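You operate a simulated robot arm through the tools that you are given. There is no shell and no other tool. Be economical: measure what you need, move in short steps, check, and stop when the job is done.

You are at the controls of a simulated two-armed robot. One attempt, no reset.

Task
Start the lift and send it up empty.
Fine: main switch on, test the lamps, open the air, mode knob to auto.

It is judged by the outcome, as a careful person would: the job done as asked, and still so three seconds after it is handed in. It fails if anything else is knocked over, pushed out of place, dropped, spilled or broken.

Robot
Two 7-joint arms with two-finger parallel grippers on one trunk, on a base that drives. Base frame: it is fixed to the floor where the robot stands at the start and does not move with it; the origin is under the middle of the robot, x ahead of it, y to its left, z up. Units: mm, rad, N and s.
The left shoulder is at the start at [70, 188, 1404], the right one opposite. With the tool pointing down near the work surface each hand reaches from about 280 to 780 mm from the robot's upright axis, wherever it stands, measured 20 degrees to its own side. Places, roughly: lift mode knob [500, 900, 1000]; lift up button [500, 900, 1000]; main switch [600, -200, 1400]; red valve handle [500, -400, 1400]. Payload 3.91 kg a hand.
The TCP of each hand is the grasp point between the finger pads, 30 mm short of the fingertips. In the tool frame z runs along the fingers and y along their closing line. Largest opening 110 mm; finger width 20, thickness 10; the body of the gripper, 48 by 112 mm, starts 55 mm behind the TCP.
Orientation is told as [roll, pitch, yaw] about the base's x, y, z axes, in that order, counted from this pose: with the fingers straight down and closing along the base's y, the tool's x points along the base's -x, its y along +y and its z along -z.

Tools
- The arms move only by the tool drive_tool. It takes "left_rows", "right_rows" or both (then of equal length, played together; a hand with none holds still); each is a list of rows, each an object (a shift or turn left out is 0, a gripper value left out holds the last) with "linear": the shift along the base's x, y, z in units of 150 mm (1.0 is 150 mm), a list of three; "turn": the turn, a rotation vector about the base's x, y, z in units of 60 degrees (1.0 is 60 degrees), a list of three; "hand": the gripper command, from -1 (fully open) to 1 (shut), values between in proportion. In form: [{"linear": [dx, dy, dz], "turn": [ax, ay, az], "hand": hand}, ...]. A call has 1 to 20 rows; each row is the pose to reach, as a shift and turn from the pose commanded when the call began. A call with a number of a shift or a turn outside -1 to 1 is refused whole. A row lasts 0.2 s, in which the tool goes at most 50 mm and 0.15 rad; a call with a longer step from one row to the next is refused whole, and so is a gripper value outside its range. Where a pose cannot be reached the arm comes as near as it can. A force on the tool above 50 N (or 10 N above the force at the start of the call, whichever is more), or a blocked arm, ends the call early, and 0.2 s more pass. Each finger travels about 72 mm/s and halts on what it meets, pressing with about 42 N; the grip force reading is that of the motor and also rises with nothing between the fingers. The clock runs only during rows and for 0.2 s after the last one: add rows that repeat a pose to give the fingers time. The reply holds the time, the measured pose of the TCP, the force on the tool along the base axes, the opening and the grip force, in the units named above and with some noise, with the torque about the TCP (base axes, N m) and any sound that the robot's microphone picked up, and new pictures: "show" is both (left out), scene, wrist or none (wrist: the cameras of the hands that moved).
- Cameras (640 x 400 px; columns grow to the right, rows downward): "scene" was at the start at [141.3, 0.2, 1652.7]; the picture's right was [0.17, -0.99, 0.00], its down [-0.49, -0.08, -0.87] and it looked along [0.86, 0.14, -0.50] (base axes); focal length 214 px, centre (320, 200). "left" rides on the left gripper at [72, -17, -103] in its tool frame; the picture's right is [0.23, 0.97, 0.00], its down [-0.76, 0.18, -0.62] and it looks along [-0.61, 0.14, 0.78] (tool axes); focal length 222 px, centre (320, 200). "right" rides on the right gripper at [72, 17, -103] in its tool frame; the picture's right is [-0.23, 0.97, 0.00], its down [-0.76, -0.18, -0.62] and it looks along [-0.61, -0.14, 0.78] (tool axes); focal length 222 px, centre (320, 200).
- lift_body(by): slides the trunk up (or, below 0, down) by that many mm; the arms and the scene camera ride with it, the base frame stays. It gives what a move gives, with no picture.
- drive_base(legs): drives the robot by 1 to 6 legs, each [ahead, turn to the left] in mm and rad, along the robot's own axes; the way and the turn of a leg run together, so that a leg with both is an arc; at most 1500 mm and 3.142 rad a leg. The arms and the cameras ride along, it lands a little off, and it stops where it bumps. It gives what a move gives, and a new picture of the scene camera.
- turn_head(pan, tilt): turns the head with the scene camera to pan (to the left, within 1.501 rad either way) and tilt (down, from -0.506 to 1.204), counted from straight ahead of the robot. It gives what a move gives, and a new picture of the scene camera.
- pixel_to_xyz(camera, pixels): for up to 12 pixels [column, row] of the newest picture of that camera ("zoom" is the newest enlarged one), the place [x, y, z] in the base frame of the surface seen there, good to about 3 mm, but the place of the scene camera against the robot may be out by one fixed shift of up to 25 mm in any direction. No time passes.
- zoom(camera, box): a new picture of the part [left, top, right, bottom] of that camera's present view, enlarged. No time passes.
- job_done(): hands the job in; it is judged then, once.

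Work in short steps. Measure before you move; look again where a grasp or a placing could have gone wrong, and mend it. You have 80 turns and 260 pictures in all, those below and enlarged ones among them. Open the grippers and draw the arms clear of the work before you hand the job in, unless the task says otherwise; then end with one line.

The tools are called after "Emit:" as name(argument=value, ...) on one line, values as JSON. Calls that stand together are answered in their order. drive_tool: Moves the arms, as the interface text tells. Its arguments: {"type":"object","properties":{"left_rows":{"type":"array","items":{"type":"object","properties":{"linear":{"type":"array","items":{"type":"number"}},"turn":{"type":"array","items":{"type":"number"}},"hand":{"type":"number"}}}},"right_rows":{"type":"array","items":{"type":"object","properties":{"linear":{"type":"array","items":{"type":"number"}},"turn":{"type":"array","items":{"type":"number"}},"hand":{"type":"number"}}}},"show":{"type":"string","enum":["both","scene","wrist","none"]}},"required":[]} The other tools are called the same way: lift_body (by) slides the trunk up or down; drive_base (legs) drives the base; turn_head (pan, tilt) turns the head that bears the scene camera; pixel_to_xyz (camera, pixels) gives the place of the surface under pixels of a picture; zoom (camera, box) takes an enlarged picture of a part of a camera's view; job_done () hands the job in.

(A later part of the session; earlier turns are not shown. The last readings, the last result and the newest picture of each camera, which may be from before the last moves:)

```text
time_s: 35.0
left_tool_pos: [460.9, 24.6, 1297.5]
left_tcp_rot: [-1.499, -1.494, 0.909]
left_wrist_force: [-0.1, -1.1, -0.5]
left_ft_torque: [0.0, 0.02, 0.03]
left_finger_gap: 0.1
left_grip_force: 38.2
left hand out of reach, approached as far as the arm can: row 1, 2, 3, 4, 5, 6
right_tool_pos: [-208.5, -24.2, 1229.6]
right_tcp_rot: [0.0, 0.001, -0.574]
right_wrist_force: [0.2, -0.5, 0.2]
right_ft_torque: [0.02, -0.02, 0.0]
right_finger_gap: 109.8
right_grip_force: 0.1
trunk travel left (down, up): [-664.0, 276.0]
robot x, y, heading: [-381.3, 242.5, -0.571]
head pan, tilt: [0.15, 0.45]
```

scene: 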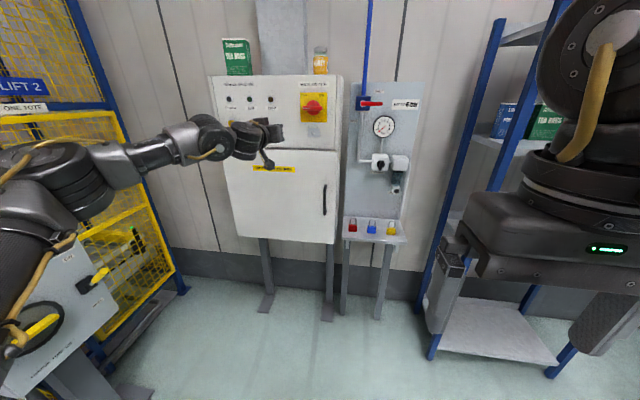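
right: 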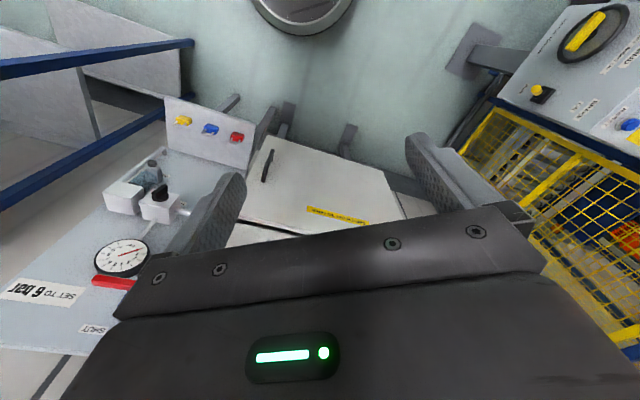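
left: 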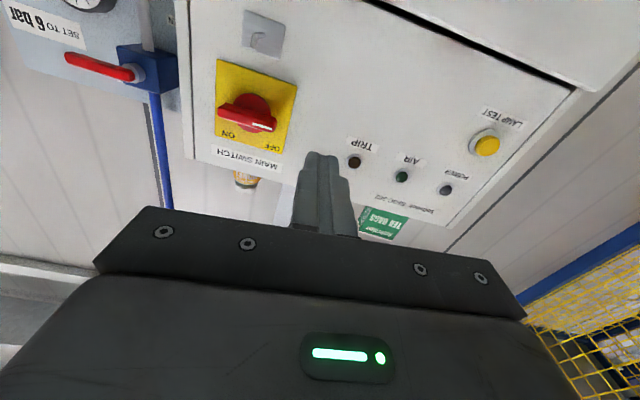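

Reach limits are unclear, so while well clear of the cabinet I raise the trunk to put the shoulder near switch height, and test the arm in free space at a nearer radius.

Emit:
lift_body(by=190)

Emit:
drive_tool(left_rows=[{"linear": [-0.25, 0.15, -0.2]}, {"linear": [-0.5, 0.3, -0.4]}, {"linear": [-0.75, 0.45, -0.6]}, {"linear": [-0.95, 0.55, -0.8]}, {"linear": [-0.97, 0.55, -0.95]}, {"linear": [-0.97, 0.55, -0.95]}])

```text
time_s: 37.1
left_tool_pos: [461.1, 23.4, 1488.3]
left_tcp_rot: [-1.496, -1.495, 0.904]
left_wrist_force: [0.6, -0.6, -0.4]
left_ft_torque: [0.01, -0.03, 0.0]
left_finger_gap: 0.0
left_grip_force: 37.6
right_tool_pos: [-208.6, -23.1, 1420.3]
right_tcp_rot: [0.0, 0.003, -0.571]
right_wrist_force: [-0.6, 0.8, -0.3]
right_ft_torque: [-0.01, 0.01, 0.03]
right_finger_gap: 110.1
right_grip_force: 0.1
trunk travel left (down, up): [-854.0, 86.0]
robot x, y, heading: [-376.3, 246.3, -0.57]
head pan, tilt: [0.15, 0.45]
```

```text
refused: row 1 steps farther than a row can; nothing moved
```

The step was too long; I repeat with smaller steps.

Emit:
drive_tool(left_rows=[{"linear": [-0.2, 0.12, -0.15]}, {"linear": [-0.4, 0.24, -0.3]}, {"linear": [-0.6, 0.36, -0.45]}, {"linear": [-0.8, 0.48, -0.6]}, {"linear": [-0.97, 0.55, -0.75]}, {"linear": [-0.97, 0.55, -0.95]}, {"linear": [-0.97, 0.55, -0.95]}])

```text
time_s: 38.7
left_tool_pos: [316.1, 105.5, 1345.2]
left_tcp_rot: [-1.499, -1.493, 0.908]
left_wrist_force: [-0.3, -0.7, -0.4]
left_ft_torque: [0.01, 0.0, -0.01]
left_finger_gap: 0.0
left_grip_force: 37.7
right_tool_pos: [-208.3, -22.6, 1420.2]
right_tcp_rot: [0.0, 0.001, -0.574]
right_wrist_force: [-0.2, 0.2, 0.0]
right_ft_torque: [0.01, 0.05, -0.01]
right_finger_gap: 109.7
right_grip_force: 0.2
trunk travel left (down, up): [-854.0, 86.0]
robot x, y, heading: [-376.4, 246.9, -0.568]
head pan, tilt: [0.15, 0.45]
```

scene: 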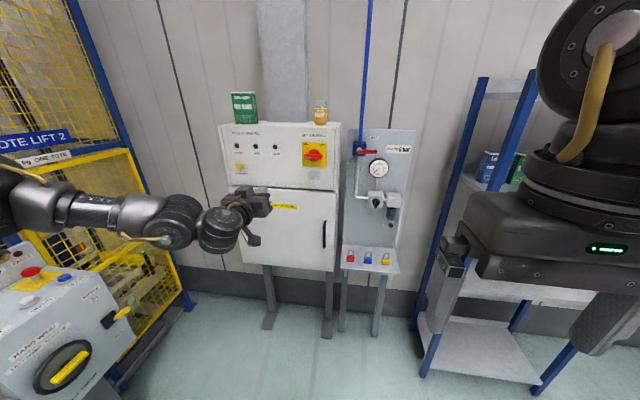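
left: 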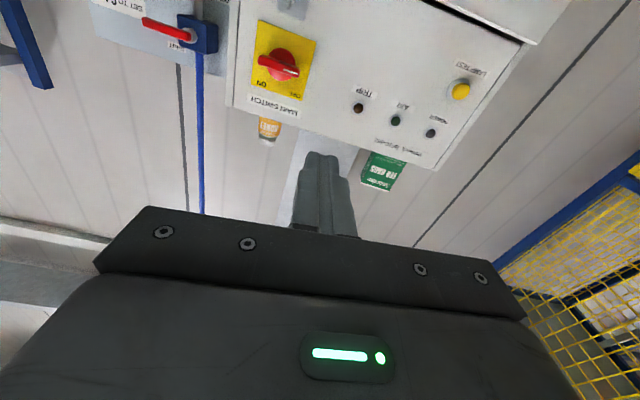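

All rows reached (relative f≈659, l≈260). I test moving 80 mm to the right here.

Emit:
drive_tool(left_rows=[{"linear": [-0.097, -0.15, 0]}, {"linear": [-0.19, -0.3, 0]}, {"linear": [-0.29, -0.45, 0]}, {"linear": [-0.29, -0.45, 0]}], show="scene")

```text
time_s: 39.7
left_tool_pos: [277.7, 47.0, 1348.7]
left_tcp_rot: [-1.514, -1.493, 0.922]
left_wrist_force: [0.9, 0.0, 0.1]
left_ft_torque: [0.01, -0.03, 0.01]
left_finger_gap: 0.0
left_grip_force: 37.8
left hand out of reach, approached as far as the arm can: row 3, 4
right_tool_pos: [-207.0, -22.9, 1420.6]
right_tcp_rot: [-0.004, 0.001, -0.572]
right_wrist_force: [0.4, 0.6, 0.2]
right_ft_torque: [0.0, 0.05, 0.02]
right_finger_gap: 110.1
right_grip_force: 0.0
trunk travel left (down, up): [-854.0, 86.0]
robot x, y, heading: [-377.3, 242.5, -0.569]
head pan, tilt: [0.15, 0.45]
```

scene: 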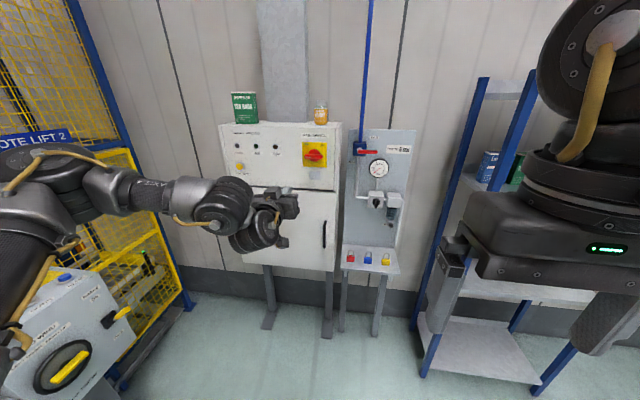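

The wrist yaw limits motion to the right, so I'll put the robot slightly to the right and turned a bit left. First I check the distance of the right-hand shelf rack and the console from the present picture.

Emit:
pixel_to_xyz(camera="scene", pixels=[[450, 220], [435, 345], [525, 100], [545, 380], [440, 370], [20, 290], [100, 370], [60, 280]])

```text
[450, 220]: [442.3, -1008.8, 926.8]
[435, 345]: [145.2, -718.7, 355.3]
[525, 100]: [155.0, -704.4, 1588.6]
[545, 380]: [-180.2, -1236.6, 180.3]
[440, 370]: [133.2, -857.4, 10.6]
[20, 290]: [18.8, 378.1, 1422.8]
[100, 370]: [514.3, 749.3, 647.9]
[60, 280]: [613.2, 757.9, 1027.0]
```

The rack front is at f≈510, well ahead of the right elbow. I drive the S-curve: ahead and slightly right, ending turned a bit left.

Emit:
drive_base(legs=[[150, -0.42], [140, 0.54]])

```text
time_s: 42.8
left_tool_pos: [504.7, -71.7, 1347.7]
left_tcp_rot: [-1.508, -1.495, 1.032]
left_wrist_force: [0.3, 0.0, -0.5]
left_ft_torque: [-0.02, 0.01, 0.0]
left_finger_gap: 0.1
left_grip_force: 37.6
right_tool_pos: [30.3, -197.2, 1419.5]
right_tcp_rot: [0.003, 0.0, -0.453]
right_wrist_force: [-0.1, -0.7, 0.5]
right_ft_torque: [0.0, -0.01, 0.01]
right_finger_gap: 110.1
right_grip_force: 0.1
trunk travel left (down, up): [-854.0, 86.0]
robot x, y, heading: [-170.7, 47.2, -0.453]
head pan, tilt: [0.15, 0.45]
```

scene: 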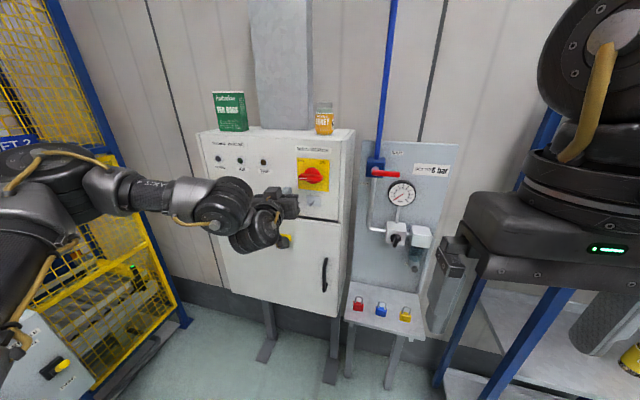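

I correct the yaw and go to the standoff below the left handle end, and check with the wrist view.

Emit:
drive_tool(left_rows=[{"linear": [0.08, -0.1, -0.09], "turn": [0, 0, -0.06]}, {"linear": [0.155, -0.2, -0.187], "turn": [0, 0, -0.115]}, {"linear": [0.155, -0.2, -0.187], "turn": [0, 0, -0.115]}], show="wrist")

```text
time_s: 43.6
left_tool_pos: [529.8, -101.3, 1319.4]
left_tcp_rot: [-1.492, -1.498, 0.897]
left_wrist_force: [1.1, 0.4, -1.1]
left_ft_torque: [0.0, -0.02, -0.02]
left_finger_gap: 0.0
left_grip_force: 37.9
left hand out of reach, approached as far as the arm can: row 1
right_tool_pos: [32.6, -197.4, 1420.8]
right_tcp_rot: [0.0, 0.001, -0.454]
right_wrist_force: [-0.3, 0.9, 0.1]
right_ft_torque: [0.0, 0.02, 0.0]
right_finger_gap: 110.0
right_grip_force: 0.0
trunk travel left (down, up): [-854.0, 86.0]
robot x, y, heading: [-165.2, 45.4, -0.452]
head pan, tilt: [0.15, 0.45]
```

left: 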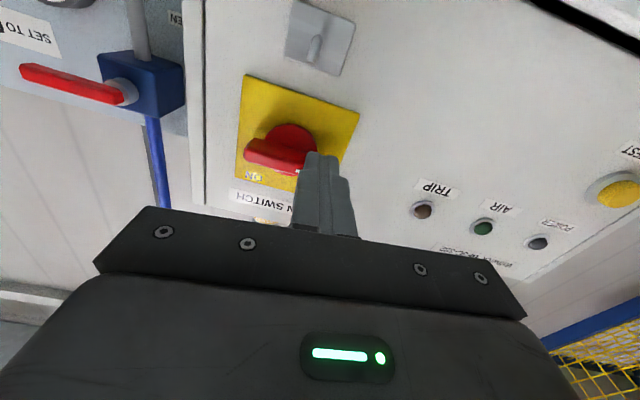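

Reached. I remeasure the handle and hub from here.

Emit:
pixel_to_xyz(camera="left", pixels=[[250, 152], [275, 155], [300, 165], [290, 131], [300, 128], [345, 130], [270, 140], [320, 60], [335, 20], [620, 190]])

Emit:
zoom(camera="left", box=[220, 60, 380, 200])

```text
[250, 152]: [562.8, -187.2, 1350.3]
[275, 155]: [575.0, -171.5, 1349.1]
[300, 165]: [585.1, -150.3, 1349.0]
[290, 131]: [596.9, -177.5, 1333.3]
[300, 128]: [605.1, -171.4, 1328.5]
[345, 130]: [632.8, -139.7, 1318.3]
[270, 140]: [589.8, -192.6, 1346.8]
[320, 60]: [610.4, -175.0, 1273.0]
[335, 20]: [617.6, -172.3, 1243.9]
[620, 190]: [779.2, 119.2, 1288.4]
```

```text
2.86 times, centred on (300, 130) of left
```

zoom: 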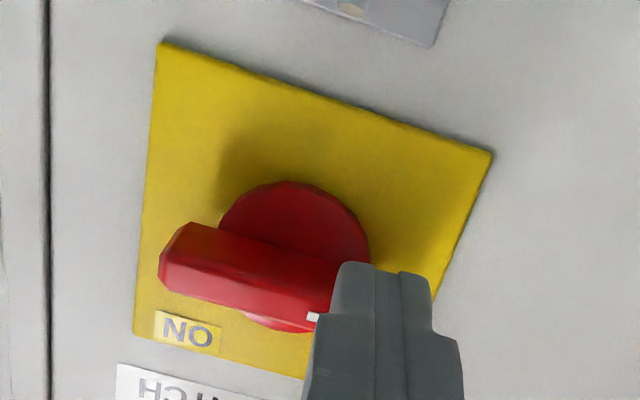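

Hub front is f≈598, handle 572–598, centre l≈174, z≈1355. I advance the closed fingertips to f≈592 under the left end.

Emit:
drive_tool(left_rows=[{"linear": [0.12, -0.075, 0]}, {"linear": [0.24, -0.15, 0]}, {"linear": [0.343, -0.219, 0]}, {"linear": [0.343, -0.219, 0]}], show="wrist")

```text
time_s: 44.6
left_tool_pos: [576.0, -104.0, 1333.3]
left_tcp_rot: [-1.493, -1.497, 0.9]
left_wrist_force: [-1.2, 1.1, -0.5]
left_ft_torque: [-0.03, -0.01, -0.01]
left_finger_gap: 0.1
left_grip_force: 37.8
left hand out of reach, approached as far as the arm can: row 1, 2, 3, 4
right_tool_pos: [31.2, -196.6, 1419.6]
right_tcp_rot: [0.0, 0.001, -0.455]
right_wrist_force: [0.2, 0.8, 0.8]
right_ft_torque: [0.04, 0.01, 0.03]
right_finger_gap: 110.1
right_grip_force: 0.1
trunk travel left (down, up): [-854.0, 86.0]
robot x, y, heading: [-168.9, 50.0, -0.45]
head pan, tilt: [0.15, 0.45]
```

left: 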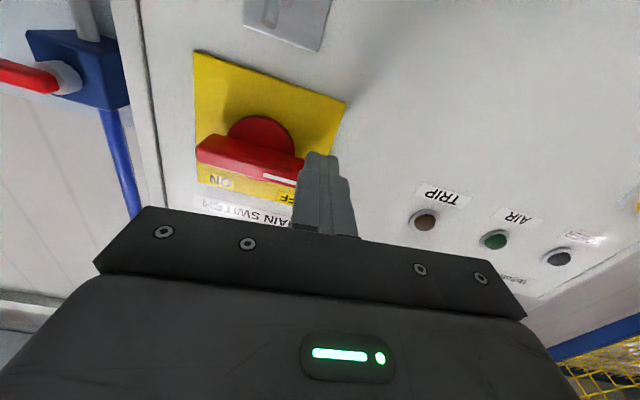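

The reach drifts left again, as the wrist yaw is the limit, so I let the hand point about 17° further right (oblique poke). I retract, yaw, then advance under the left end.

Emit:
drive_tool(left_rows=[{"linear": [-0.13, 0.05, -0.05], "turn": [0, 0, -0.1]}, {"linear": [-0.26, 0.1, -0.093], "turn": [0, 0, -0.2]}, {"linear": [-0.26, 0.1, -0.093], "turn": [0, 0, -0.2865]}, {"linear": [-0.1, -0.03, -0.093], "turn": [0, 0, -0.2865]}, {"linear": [0.04, -0.16, -0.093], "turn": [0, 0, -0.2865]}, {"linear": [0.04, -0.16, -0.093], "turn": [0, 0, -0.2865]}], show="wrist")

```text
time_s: 46.0
left_tool_pos: [579.0, -123.0, 1325.9]
left_tcp_rot: [-1.504, -1.494, 0.609]
left_wrist_force: [-0.9, -0.3, -0.2]
left_ft_torque: [0.02, -0.02, 0.02]
left_finger_gap: 0.0
left_grip_force: 38.0
left hand out of reach, approached as far as the arm can: row 5, 6
right_tool_pos: [31.4, -195.9, 1420.2]
right_tcp_rot: [0.0, -0.001, -0.453]
right_wrist_force: [-0.7, -0.7, 1.3]
right_ft_torque: [-0.04, 0.01, 0.0]
right_finger_gap: 110.0
right_grip_force: 0.1
trunk travel left (down, up): [-854.0, 86.0]
robot x, y, heading: [-168.8, 49.2, -0.457]
head pan, tilt: [0.15, 0.45]
```

left: 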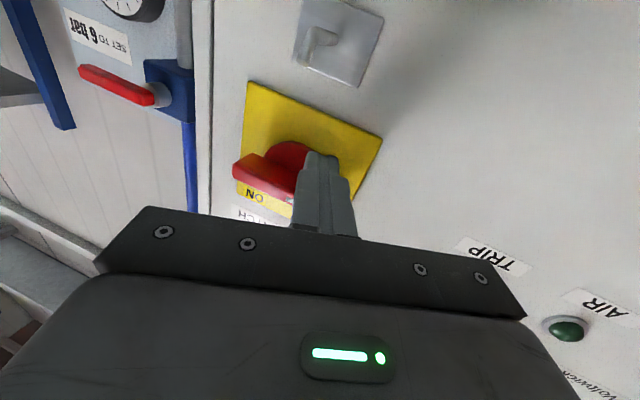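

Now near position (tip ≈ f 583, l 200). I yaw a bit more and sweep the left handle end upward along its clockwise arc.

Emit:
drive_tool(left_rows=[{"linear": [0.03, 0, 0.0], "turn": [0, 0, -0.1]}, {"linear": [0.048, 0.0, 0.05], "turn": [0, 0, -0.19]}, {"linear": [0.048, 0.0, 0.1], "turn": [0, 0, -0.19]}, {"linear": [0.06, 0.02, 0.15], "turn": [0, 0, -0.19]}, {"linear": [0.066, 0.029, 0.2], "turn": [0, 0, -0.19]}, {"linear": [0.055, 0.012, 0.28], "turn": [0, 0, -0.19]}, {"linear": [0.04, -0.015, 0.33], "turn": [0, 0, -0.19]}, {"linear": [0.019, -0.044, 0.37], "turn": [0, 0, -0.19]}, {"linear": [-0.006, -0.083, 0.39], "turn": [0, 0, -0.19]}, {"linear": [-0.006, -0.083, 0.39], "turn": [0, 0, -0.19]}])

```text
time_s: 48.2
left_tool_pos: [584.7, -127.3, 1376.5]
left_tcp_rot: [-1.455, -1.489, 0.366]
left_wrist_force: [4.5, 25.5, -18.0]
left_ft_torque: [0.79, 0.06, 0.27]
left_finger_gap: 0.0
left_grip_force: 37.7
right_tool_pos: [37.6, -190.0, 1420.4]
right_tcp_rot: [-0.006, 0.001, -0.454]
right_wrist_force: [-0.1, 0.0, 0.2]
right_ft_torque: [0.01, -0.01, 0.0]
right_finger_gap: 109.7
right_grip_force: 0.0
trunk travel left (down, up): [-854.0, 86.0]
robot x, y, heading: [-164.3, 48.3, -0.445]
head pan, tilt: [0.15, 0.45]
```

scene: 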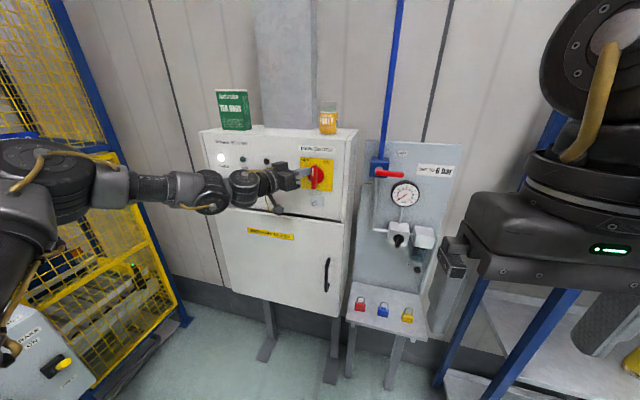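
left: 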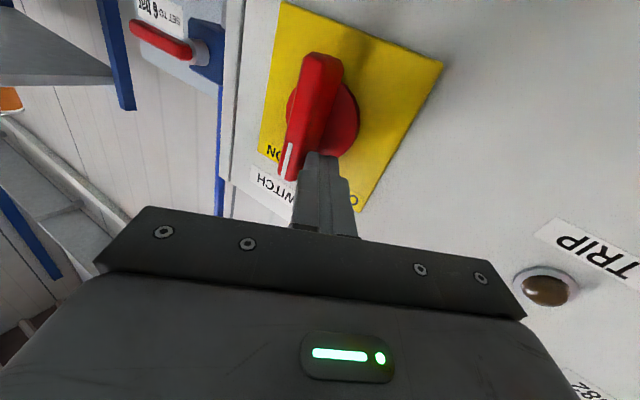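

The handle now stands vertical at ON and the POWER lamp is lit. I withdraw back and left toward the lamp-test button.

Emit:
drive_tool(left_rows=[{"linear": [-0.2, 0.22, 0]}, {"linear": [-0.4, 0.45, 0], "turn": [0, 0, 0.05]}, {"linear": [-0.3, 0.65, -0.1], "turn": [0, 0, 0.15]}, {"linear": [-0.15, 0.8, -0.2], "turn": [0, 0, 0.28]}, {"linear": [-0.017, 0.96, -0.35], "turn": [0, 0, 0.38]}, {"linear": [-0.017, 0.96, -0.53], "turn": [0, 0, 0.45]}, {"linear": [-0.017, 0.96, -0.53], "turn": [0, 0, 0.45]}])

Emit:
zoom(camera="scene", box=[190, 120, 370, 240])

```text
time_s: 49.8
left_tool_pos: [577.1, 7.0, 1299.9]
left_tcp_rot: [-1.492, -1.495, 0.871]
left_wrist_force: [0.5, 0.2, 1.0]
left_ft_torque: [-0.02, -0.01, 0.01]
left_finger_gap: 0.0
left_grip_force: 37.4
right_tool_pos: [31.6, -198.5, 1418.6]
right_tcp_rot: [0.002, 0.003, -0.454]
right_wrist_force: [-0.8, -0.7, -0.6]
right_ft_torque: [-0.02, 0.0, -0.01]
right_finger_gap: 110.2
right_grip_force: 0.0
trunk travel left (down, up): [-854.0, 86.0]
robot x, y, heading: [-167.0, 46.5, -0.452]
head pan, tilt: [0.15, 0.45]
```

scene: 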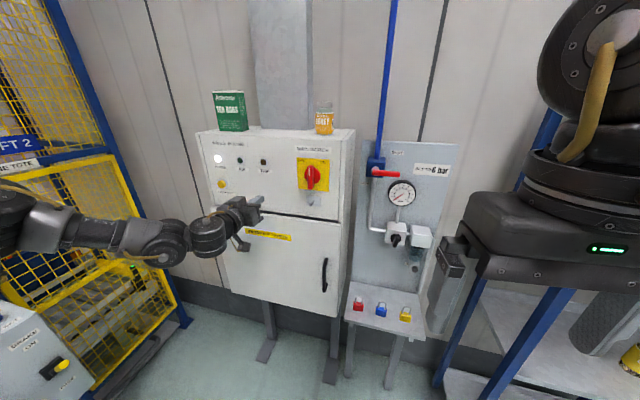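
left: 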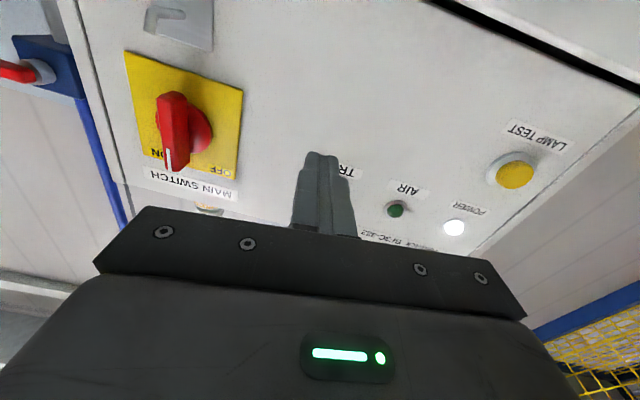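

```text
3.33 times, centred on (280, 180) of scene
```

zoom: 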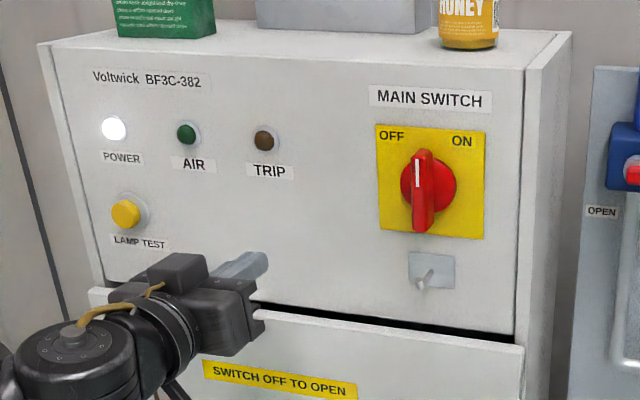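

POWER lit. I measure the lamp-test button at (515,175) in the wrist view.

Emit:
pixel_to_xyz(camera="left", pixels=[[515, 175], [505, 178], [524, 172], [497, 160], [450, 140]])

```text
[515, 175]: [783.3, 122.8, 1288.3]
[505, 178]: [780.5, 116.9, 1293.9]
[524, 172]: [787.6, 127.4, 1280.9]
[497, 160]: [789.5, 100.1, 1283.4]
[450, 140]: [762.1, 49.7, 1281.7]
```

Button centre is about f 594, l 526, z 1290. I move the fingertips in front of it.

Emit:
drive_tool(left_rows=[{"linear": [0.16, 0.19, -0.017]}, {"linear": [0.33, 0.385, -0.033]}, {"linear": [0.49, 0.58, -0.05]}, {"linear": [0.653, 0.77, -0.067]}, {"linear": [0.653, 0.77, -0.067]}], show="wrist")

Emit:
pixel_to_xyz(camera="left", pixels=[[380, 130], [390, 150], [370, 120], [350, 150]])

```text
time_s: 51.0
left_tool_pos: [676.3, 124.8, 1289.6]
left_tcp_rot: [-1.492, -1.496, 0.869]
left_wrist_force: [-0.2, -0.4, -0.5]
left_ft_torque: [0.0, 0.03, 0.0]
left_finger_gap: 0.0
left_grip_force: 38.1
right_tool_pos: [32.0, -197.1, 1420.6]
right_tcp_rot: [0.001, 0.003, -0.454]
right_wrist_force: [0.5, -0.9, 0.1]
right_ft_torque: [0.02, 0.02, 0.01]
right_finger_gap: 109.9
right_grip_force: 0.0
trunk travel left (down, up): [-854.0, 86.0]
robot x, y, heading: [-166.8, 44.3, -0.454]
head pan, tilt: [0.15, 0.45]
```

left: 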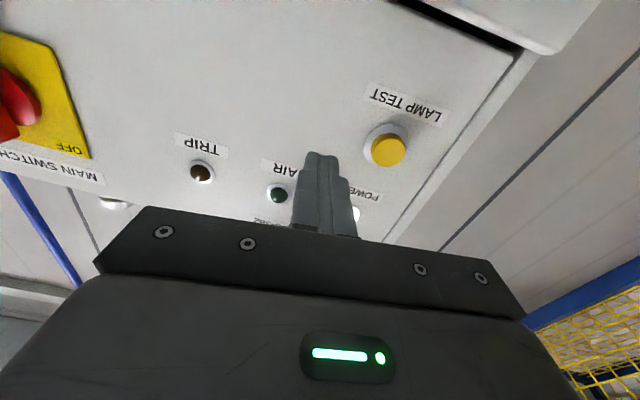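

```text
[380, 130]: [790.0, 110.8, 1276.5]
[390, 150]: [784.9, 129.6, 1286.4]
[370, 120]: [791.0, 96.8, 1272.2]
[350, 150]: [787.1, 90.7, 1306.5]
```

Refined button centre f≈591, l≈533, z≈1288. I align just in front of it.

Emit:
drive_tool(left_rows=[{"linear": [0.15, 0.06, -0.01]}, {"linear": [0.31, 0.13, -0.01]}, {"linear": [0.465, 0.193, -0.01]}, {"linear": [0.465, 0.193, -0.01]}], show="wrist")

Emit:
zoom(camera="left", box=[240, 90, 400, 230])

```text
time_s: 52.0
left_tool_pos: [744.9, 153.2, 1289.8]
left_tcp_rot: [-1.509, -1.495, 0.884]
left_wrist_force: [-0.1, 0.0, -0.1]
left_ft_torque: [0.02, 0.02, 0.01]
left_finger_gap: 0.0
left_grip_force: 37.6
right_tool_pos: [32.6, -196.3, 1420.2]
right_tcp_rot: [-0.001, 0.001, -0.454]
right_wrist_force: [-0.5, 0.2, 0.4]
right_ft_torque: [0.01, -0.01, 0.0]
right_finger_gap: 109.9
right_grip_force: 0.0
trunk travel left (down, up): [-854.0, 86.0]
robot x, y, heading: [-165.2, 46.7, -0.456]
head pan, tilt: [0.15, 0.45]
```

left: 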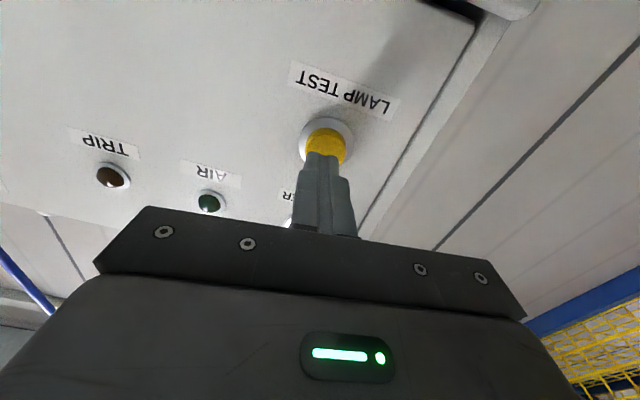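

```text
2.86 times, centred on (320, 160) of left
```

zoom: 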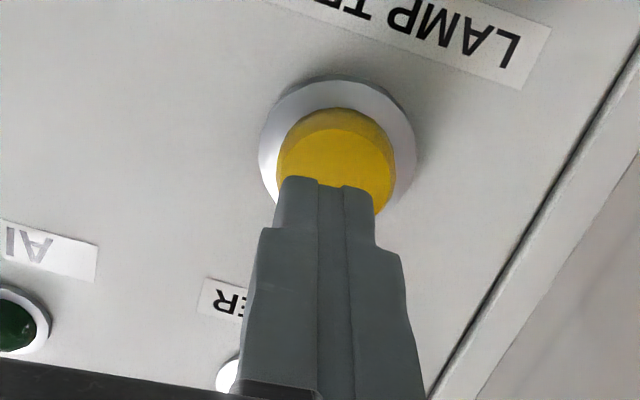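

Aligned over the button. I press forward in small steps and look at the lamps while held.

Emit:
drive_tool(left_rows=[{"linear": [0.045, -0.029, 0]}, {"linear": [0.09, -0.058, 0]}, {"linear": [0.112, -0.072, 0]}, {"linear": [0.135, -0.087, 0]}, {"linear": [0.135, -0.087, 0]}], show="both")

Emit:
zoom(camera="scene", box=[190, 120, 310, 220])

```text
time_s: 53.2
left_tool_pos: [763.4, 140.7, 1288.6]
left_tcp_rot: [-1.502, -1.495, 0.882]
left_wrist_force: [-5.1, 0.3, -0.9]
left_ft_torque: [0.01, -0.03, -0.08]
left_finger_gap: 0.0
left_grip_force: 37.1
right_tool_pos: [29.8, -198.0, 1420.3]
right_tcp_rot: [0.0, -0.002, -0.452]
right_wrist_force: [0.2, -0.2, 0.5]
right_ft_torque: [-0.03, -0.06, -0.03]
right_finger_gap: 110.0
right_grip_force: 0.1
trunk travel left (down, up): [-854.0, 86.0]
robot x, y, heading: [-167.2, 44.9, -0.456]
head pan, tilt: [0.15, 0.45]
heard: click
```

scene: 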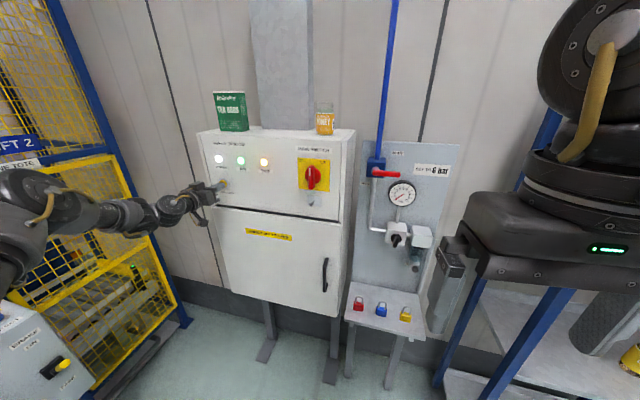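
left: 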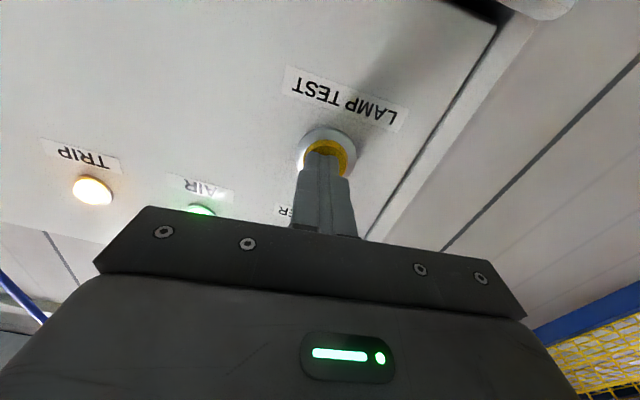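

```text
4.00 times, centred on (250, 170) of scene
```

zoom: 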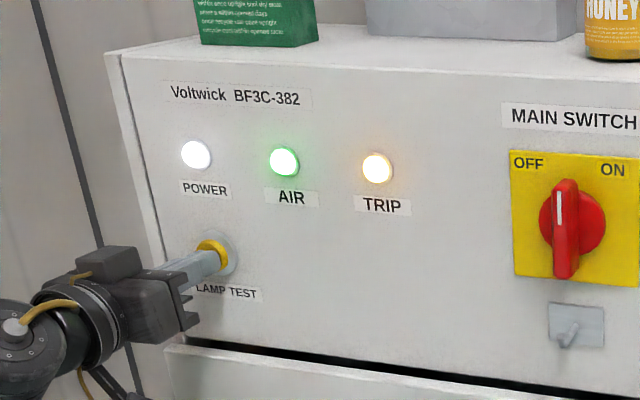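

All three lamps (POWER, AIR, TRIP) light: lamp test good. I withdraw the left hand and tilt it back toward pointing down so the robot can move in for the valve.

Emit:
drive_tool(left_rows=[{"linear": [-0.2, 0.13, 0]}, {"linear": [-0.45, 0.29, 0]}, {"linear": [-0.67, 0.43, 0]}, {"linear": [-0.72, 0.46, 0.06], "turn": [0.0675, 0.105, 0]}, {"linear": [-0.78, 0.5, 0.12], "turn": [0.135, 0.21, 0]}, {"linear": [-0.85, 0.54, 0.18], "turn": [0.2025, 0.316, 0]}, {"linear": [-0.92, 0.58, 0.24], "turn": [0.27, 0.421, 0]}, {"linear": [-1, 0.62, 0.3], "turn": [0.3375, 0.526, 0]}, {"linear": [-1, 0.62, 0.36], "turn": [0.405, 0.631, 0]}, {"linear": [-1, 0.62, 0.43], "turn": [0.4725, 0.737, 0]}, {"linear": [-1, 0.62, 0.5], "turn": [0.54, 0.842, 0]}], show="none")

Emit:
drive_tool(left_rows=[{"linear": [-0.1, 0.06, 0.1], "turn": [0.0675, 0.105, 0]}, {"linear": [-0.25, 0.16, 0.2], "turn": [0.135, 0.21, 0]}, {"linear": [-0.4, 0.25, 0.3], "turn": [0.2025, 0.316, 0]}, {"linear": [-0.5, 0.32, 0.4], "turn": [0.27, 0.421, 0]}, {"linear": [-0.6, 0.38, 0.45], "turn": [0.27, 0.421, 0]}], show="scene")

```text
time_s: 55.6
left_tool_pos: [613.9, 231.9, 1363.5]
left_tcp_rot: [-0.094, -0.509, -0.482]
left_wrist_force: [-0.6, -1.2, 0.2]
left_ft_torque: [-0.02, 0.02, 0.03]
left_finger_gap: 0.0
left_grip_force: 38.0
right_tool_pos: [32.2, -198.6, 1419.1]
right_tcp_rot: [0.0, 0.002, -0.453]
right_wrist_force: [0.3, -0.4, -0.1]
right_ft_torque: [0.01, -0.01, -0.01]
right_finger_gap: 110.0
right_grip_force: 0.1
trunk travel left (down, up): [-854.0, 86.0]
robot x, y, heading: [-166.6, 47.3, -0.456]
head pan, tilt: [0.15, 0.45]
```

```text
time_s: 56.8
left_tool_pos: [497.5, 292.6, 1385.6]
left_tcp_rot: [-0.051, 0.007, -0.496]
left_wrist_force: [0.1, -0.2, -0.3]
left_ft_torque: [0.04, 0.03, -0.02]
left_finger_gap: 0.0
left_grip_force: 37.6
left hand out of reach, approached as far as the arm can: row 3, 4, 5
right_tool_pos: [31.8, -197.4, 1419.7]
right_tcp_rot: [0.003, 0.001, -0.456]
right_wrist_force: [-0.2, -0.3, 0.0]
right_ft_torque: [-0.01, 0.03, 0.03]
right_finger_gap: 110.0
right_grip_force: 0.0
trunk travel left (down, up): [-854.0, 86.0]
robot x, y, heading: [-167.1, 45.4, -0.455]
head pan, tilt: [0.15, 0.45]
```

scene: 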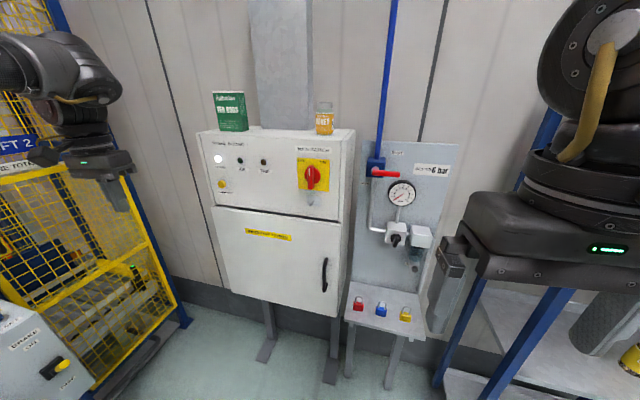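

I check how near the cage post is before driving in, reading a few cage points.

Emit:
pixel_to_xyz(camera="scene", pixels=[[125, 150], [150, 230], [180, 315], [60, 20], [378, 172], [395, 173], [372, 165]])

```text
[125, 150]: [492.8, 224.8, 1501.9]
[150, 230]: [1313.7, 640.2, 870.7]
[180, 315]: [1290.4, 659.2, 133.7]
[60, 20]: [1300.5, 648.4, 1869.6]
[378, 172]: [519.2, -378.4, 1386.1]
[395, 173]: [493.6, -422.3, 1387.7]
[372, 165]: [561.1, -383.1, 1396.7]
```

Cage is far (x≈1300). I drive to near the original spot, heading about −0.4.

Emit:
drive_base(legs=[[0, 0.19], [165, 0], [0, -0.14]])

```text
time_s: 59.6
left_tool_pos: [643.2, 288.9, 1382.9]
left_tcp_rot: [-0.055, 0.006, -0.447]
left_wrist_force: [-0.3, 0.0, 0.3]
left_ft_torque: [-0.04, -0.03, 0.04]
left_finger_gap: 0.0
left_grip_force: 38.0
right_tool_pos: [202.9, -223.8, 1421.7]
right_tcp_rot: [-0.003, 0.0, -0.402]
right_wrist_force: [0.1, -0.4, 0.6]
right_ft_torque: [-0.04, -0.03, -0.04]
right_finger_gap: 110.2
right_grip_force: 0.0
trunk travel left (down, up): [-854.0, 86.0]
robot x, y, heading: [-8.6, 9.1, -0.405]
head pan, tilt: [0.15, 0.45]
```

scene: 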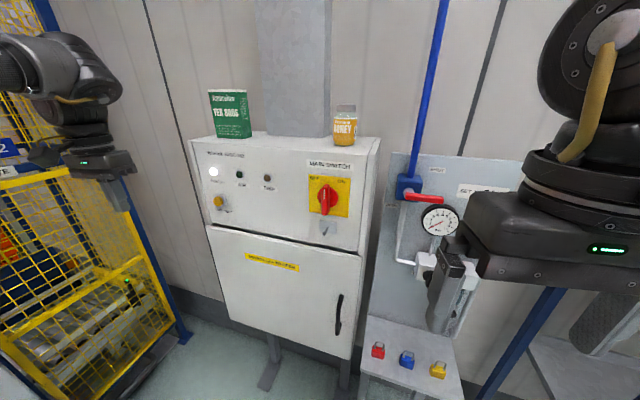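

Right hand: I close the fingers, align its yaw with the panel and bring it nearer to the lever for a wrist-camera look.

Emit:
drive_tool(right_rows=[{"linear": [0.2, -0.13, 0.05], "turn": [0, 0, -0.04], "hand": 1}, {"linear": [0.4, -0.26, 0.1], "turn": [0, 0, -0.08]}, {"linear": [0.6, -0.39, 0.15], "turn": [0, 0, -0.12]}, {"linear": [0.8, -0.5, 0.2], "turn": [0, 0, -0.16]}, {"linear": [1, -0.62, 0.2], "turn": [0, 0, -0.16]}, {"linear": [1, -0.62, 0.2], "turn": [0, 0, -0.16]}])

```text
time_s: 61.0
left_tool_pos: [646.0, 291.0, 1382.0]
left_tcp_rot: [-0.056, 0.004, -0.444]
left_wrist_force: [0.4, 0.0, 0.1]
left_ft_torque: [-0.05, 0.04, 0.02]
left_finger_gap: 0.0
left_grip_force: 37.4
right_tool_pos: [351.7, -306.9, 1446.1]
right_tcp_rot: [-0.004, -0.004, -0.569]
right_wrist_force: [-0.6, 0.2, 0.0]
right_ft_torque: [0.0, 0.03, 0.02]
right_finger_gap: 0.0
right_grip_force: 37.5
right hand out of reach, approached as far as the arm can: row 2, 3, 4, 5, 6
trunk travel left (down, up): [-854.0, 86.0]
robot x, y, heading: [-8.1, 2.2, -0.397]
head pan, tilt: [0.15, 0.45]
```

scene: 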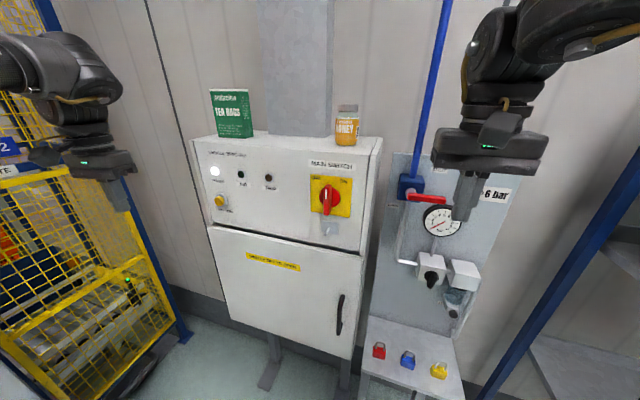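
right: 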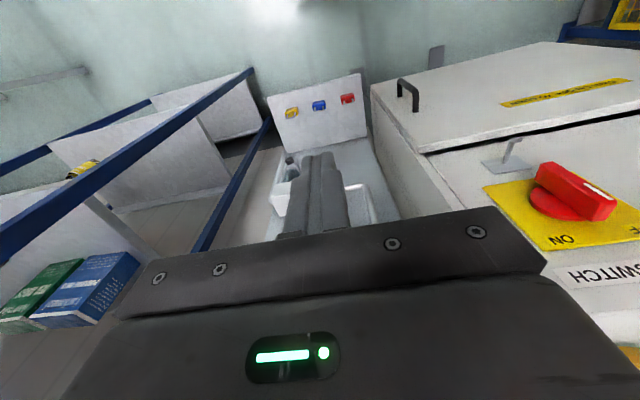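

I raise the trunk 80 mm for better reach, then advance at a safe height toward the lever.

Emit:
lift_body(by=80)

Emit:
drive_tool(right_rows=[{"linear": [0.1, -0.07, -0.25]}, {"linear": [0.25, -0.16, -0.45]}, {"linear": [0.42, -0.27, -0.55]}, {"linear": [0.56, -0.36, -0.55]}, {"linear": [0.56, -0.36, -0.55]}])

```text
time_s: 62.2
left_tool_pos: [644.6, 286.3, 1463.0]
left_tcp_rot: [-0.054, 0.006, -0.444]
left_wrist_force: [-0.5, -0.3, 0.5]
left_ft_torque: [0.01, 0.0, 0.0]
left_finger_gap: 0.0
left_grip_force: 37.7
right_tool_pos: [350.9, -311.7, 1523.8]
right_tcp_rot: [0.0, 0.001, -0.572]
right_wrist_force: [0.3, 0.5, 0.0]
right_ft_torque: [-0.02, 0.01, 0.01]
right_finger_gap: 0.0
right_grip_force: 37.7
trunk travel left (down, up): [-934.0, 6.0]
robot x, y, heading: [-10.0, 6.4, -0.405]
head pan, tilt: [0.15, 0.45]
```

```text
time_s: 63.4
left_tool_pos: [644.5, 281.3, 1464.5]
left_tcp_rot: [-0.051, 0.008, -0.444]
left_wrist_force: [0.9, -0.4, -0.4]
left_ft_torque: [0.04, -0.01, -0.03]
left_finger_gap: 0.0
left_grip_force: 37.8
right_tool_pos: [415.6, -334.8, 1428.6]
right_tcp_rot: [0.002, 0.0, -0.576]
right_wrist_force: [-0.2, 0.2, -0.1]
right_ft_torque: [0.0, 0.01, 0.0]
right_finger_gap: 0.1
right_grip_force: 38.0
right hand out of reach, approached as far as the arm can: row 2, 3, 4, 5
trunk travel left (down, up): [-934.0, 6.0]
robot x, y, heading: [-5.8, 7.3, -0.406]
head pan, tilt: [0.15, 0.45]
```

scene: 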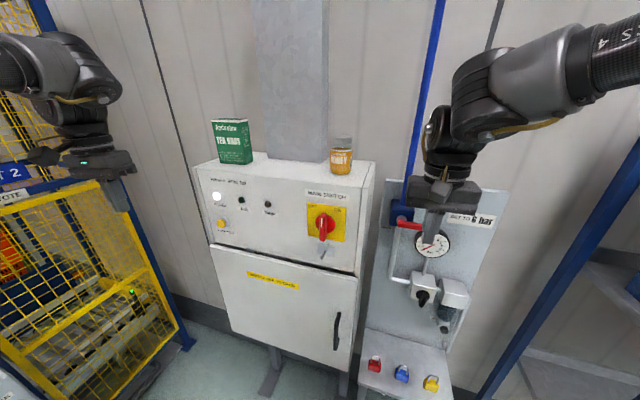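
right: 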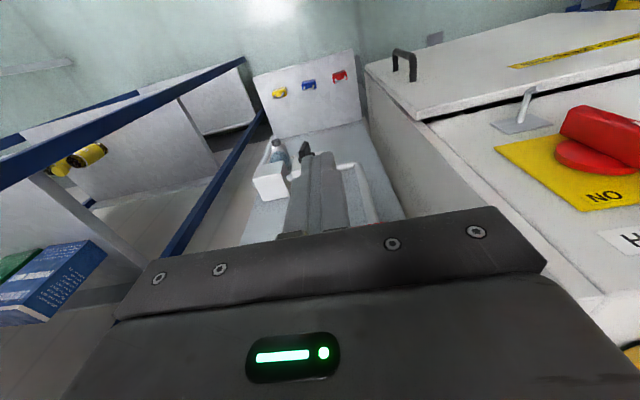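

The right arm is at its forward limit, so I bring the base 88 mm ahead with a slight right turn, putting the fingers above the lever end.

Emit:
drive_base(legs=[[88, -0.06]])

Emit:
drive_tool(right_rows=[{}], show="wrist")

Emit:
zoom(camera="scene", box=[360, 100, 560, 300])

```text
time_s: 64.5
left_tool_pos: [733.3, 214.3, 1465.6]
left_tcp_rot: [-0.056, -0.003, -0.508]
left_wrist_force: [1.3, 0.4, 0.6]
left_ft_torque: [0.0, 0.1, -0.04]
left_finger_gap: 0.0
left_grip_force: 37.4
right_tool_pos: [466.5, -389.4, 1433.2]
right_tcp_rot: [0.001, -0.01, -0.635]
right_wrist_force: [0.6, -0.7, 0.1]
right_ft_torque: [0.0, 0.09, -0.03]
right_finger_gap: 0.1
right_grip_force: 38.0
trunk travel left (down, up): [-934.0, 6.0]
robot x, y, heading: [75.3, -34.8, -0.469]
head pan, tilt: [0.15, 0.45]
```

scene: 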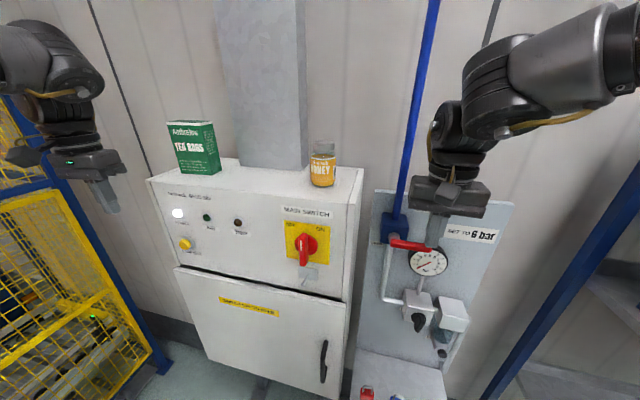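

```text
time_s: 64.9
left_tool_pos: [728.3, 212.9, 1468.9]
left_tcp_rot: [-0.052, -0.003, -0.509]
left_wrist_force: [0.4, -0.6, -0.4]
left_ft_torque: [0.04, 0.08, 0.02]
left_finger_gap: 0.2
left_grip_force: 37.0
right_tool_pos: [460.3, -390.5, 1434.2]
right_tcp_rot: [0.005, -0.014, -0.636]
right_wrist_force: [0.5, 0.2, -0.1]
right_ft_torque: [0.0, 0.07, 0.03]
right_finger_gap: 0.0
right_grip_force: 37.7
trunk travel left (down, up): [-934.0, 6.0]
robot x, y, heading: [73.1, -31.8, -0.464]
head pan, tilt: [0.15, 0.45]
```

right: 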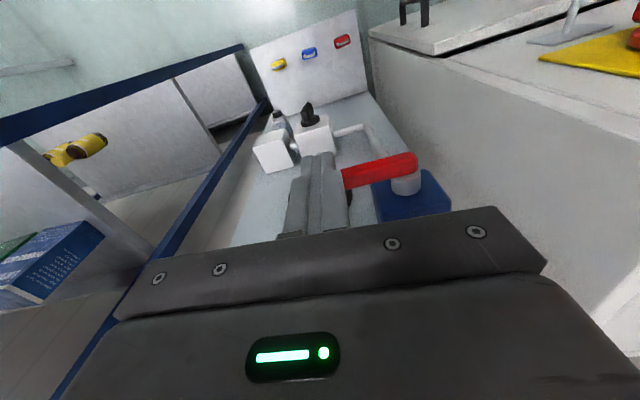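

```text
2.00 times, centred on (460, 200) of scene
```

zoom: 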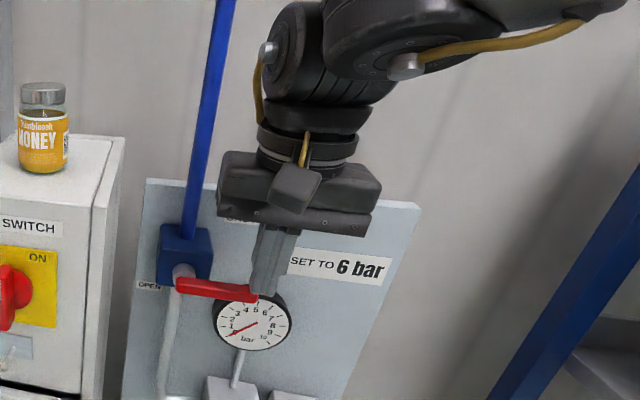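

The fingers hover near the lever end. I measure the lever with the right wrist camera.

Emit:
pixel_to_xyz(camera="right", pixels=[[350, 180], [370, 173], [395, 166], [410, 162], [405, 185], [430, 190], [318, 160], [385, 185]])

```text
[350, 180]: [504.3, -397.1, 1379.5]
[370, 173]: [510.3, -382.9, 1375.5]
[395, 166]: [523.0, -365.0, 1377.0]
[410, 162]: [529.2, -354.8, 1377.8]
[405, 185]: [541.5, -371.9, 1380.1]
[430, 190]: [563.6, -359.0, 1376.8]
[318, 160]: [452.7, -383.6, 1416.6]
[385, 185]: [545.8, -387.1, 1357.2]
```

Lever top is at f≈637, z≈1378, running from l≈−8 to −85. I move the fingertips 38 mm ahead to stand right above its outer end.

Emit:
drive_tool(right_rows=[{"linear": [0.12, -0.045, 0]}, {"linear": [0.24, -0.09, 0]}, {"linear": [0.24, -0.09, 0]}], show="wrist")

Emit:
zoom(camera="right", box=[240, 100, 460, 250])

```text
time_s: 65.7
left_tool_pos: [731.1, 211.7, 1469.8]
left_tcp_rot: [-0.053, -0.003, -0.509]
left_wrist_force: [0.2, 0.2, -1.0]
left_ft_torque: [0.01, 0.04, -0.01]
left_finger_gap: 0.1
left_grip_force: 37.4
right_tool_pos: [496.8, -395.5, 1429.9]
right_tcp_rot: [0.008, -0.011, -0.638]
right_wrist_force: [0.1, -1.0, -0.2]
right_ft_torque: [0.01, 0.02, -0.01]
right_finger_gap: 0.0
right_grip_force: 37.4
right hand out of reach, approached as far as the arm can: row 2, 3
trunk travel left (down, up): [-934.0, 6.0]
robot x, y, heading: [73.5, -35.3, -0.457]
head pan, tilt: [0.15, 0.45]
```

right: 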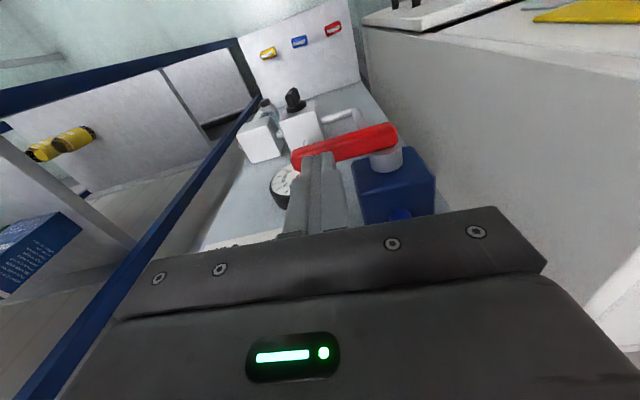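

```text
2.67 times, centred on (350, 175) of right
```

zoom: 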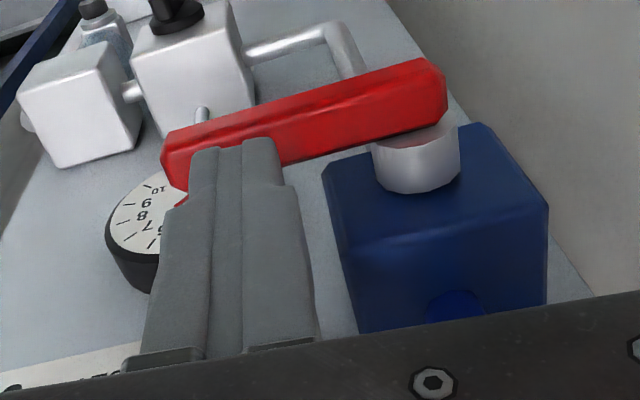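

I verify lever edges against the fingertip in this view.

Emit:
pixel_to_xyz(camera="right", pixels=[[306, 152], [345, 140], [390, 127], [375, 148], [335, 155], [390, 165], [320, 158], [301, 162]])

```text
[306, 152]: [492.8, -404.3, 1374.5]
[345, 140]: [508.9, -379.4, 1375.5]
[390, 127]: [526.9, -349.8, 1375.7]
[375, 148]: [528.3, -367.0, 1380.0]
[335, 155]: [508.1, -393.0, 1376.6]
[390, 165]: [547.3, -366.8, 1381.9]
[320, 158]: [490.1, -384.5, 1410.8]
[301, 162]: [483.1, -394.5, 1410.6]
```

Fingers are over the lever (f 630–643, end l≈−80, pivot l≈−14). I push the end down and round along its quarter-turn arc.

Emit:
drive_tool(right_rows=[{"linear": [0.023, -0.015, -0.133]}, {"linear": [0.012, -0.031, -0.233]}, {"linear": [0.001, -0.048, -0.333]}, {"linear": [0.023, -0.015, -0.407]}, {"linear": [0.055, 0.036, -0.473]}, {"linear": [0.091, 0.092, -0.513]}, {"linear": [0.127, 0.148, -0.54]}, {"linear": [0.149, 0.182, -0.553]}, {"linear": [0.149, 0.182, -0.553]}])

Emit:
zoom(camera="scene", box=[340, 140, 540, 360])

```text
time_s: 67.7
left_tool_pos: [721.3, 211.6, 1474.0]
left_tcp_rot: [-0.049, -0.009, -0.508]
left_wrist_force: [0.0, -0.5, -0.5]
left_ft_torque: [-0.01, 0.0, 0.0]
left_finger_gap: 0.0
left_grip_force: 38.2
right_tool_pos: [509.4, -371.6, 1350.7]
right_tcp_rot: [0.007, -0.017, -0.639]
right_wrist_force: [-13.2, -21.9, 10.9]
right_ft_torque: [0.09, -0.09, -0.08]
right_finger_gap: 0.0
right_grip_force: 37.9
trunk travel left (down, up): [-934.0, 6.0]
robot x, y, heading: [72.6, -31.8, -0.464]
head pan, tilt: [0.15, 0.45]
```

scene: 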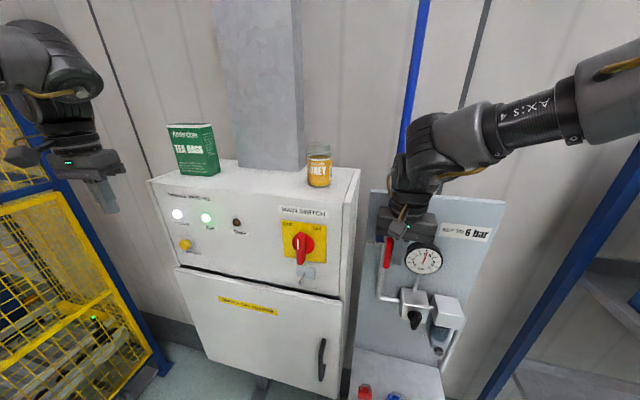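
right: 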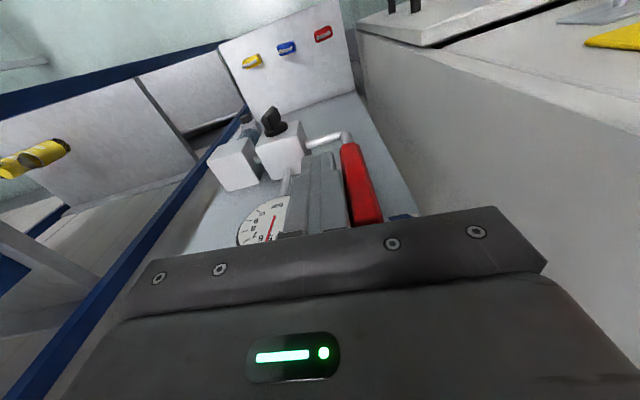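

```text
1.82 times, centred on (440, 250) of scene
```

zoom: 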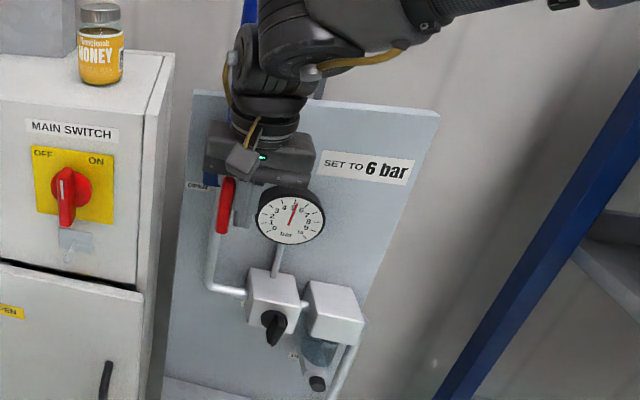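

The lever is vertical at OPEN and the AIR lamp is lit. I draw the hand off right and up, then back, and read the gauge.

Emit:
drive_tool(right_rows=[{"linear": [-0.14, -0.22, 0.05]}, {"linear": [-0.14, -0.22, 0.3]}, {"linear": [-0.14, -0.22, 0.55]}, {"linear": [-0.35, -0.09, 0.6]}, {"linear": [-0.6, 0.07, 0.6]}, {"linear": [-0.85, 0.2, 0.6]}, {"linear": [-1, 0.3, 0.6]}], show="scene")

Emit:
zoom(camera="scene", box=[360, 190, 500, 340])

```text
time_s: 69.3
left_tool_pos: [725.9, 216.3, 1470.4]
left_tcp_rot: [-0.053, -0.009, -0.509]
left_wrist_force: [-0.8, 0.1, -0.2]
left_ft_torque: [-0.02, -0.02, 0.0]
left_finger_gap: 0.0
left_grip_force: 38.0
right_tool_pos: [363.8, -321.6, 1440.7]
right_tcp_rot: [0.003, -0.015, -0.633]
right_wrist_force: [0.3, -0.1, 0.3]
right_ft_torque: [0.0, 0.02, -0.04]
right_finger_gap: 0.0
right_grip_force: 37.8
right hand out of reach, approached as far as the arm can: row 3
trunk travel left (down, up): [-934.0, 6.0]
robot x, y, heading: [75.2, -33.0, -0.46]
head pan, tilt: [0.15, 0.45]
```

scene: 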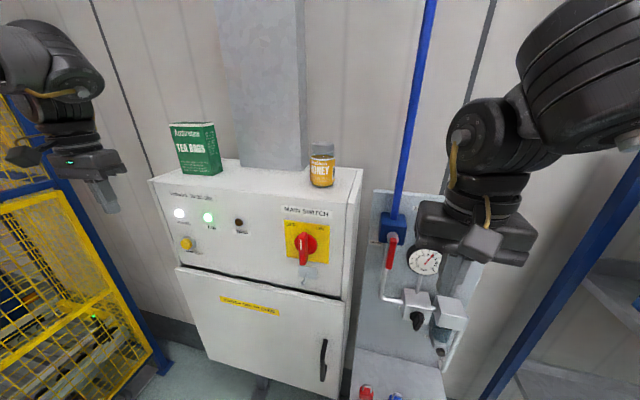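

```text
2.67 times, centred on (430, 265) of scene
```

zoom: 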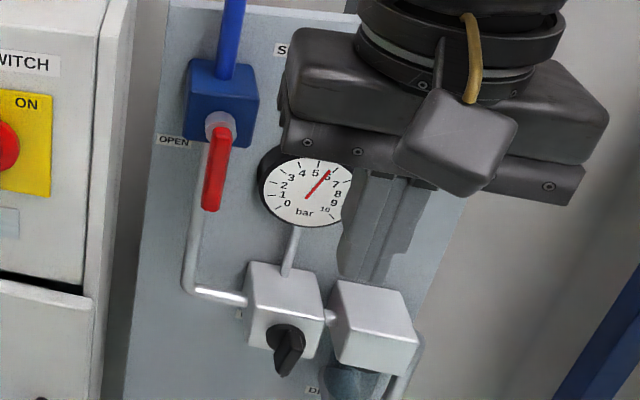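

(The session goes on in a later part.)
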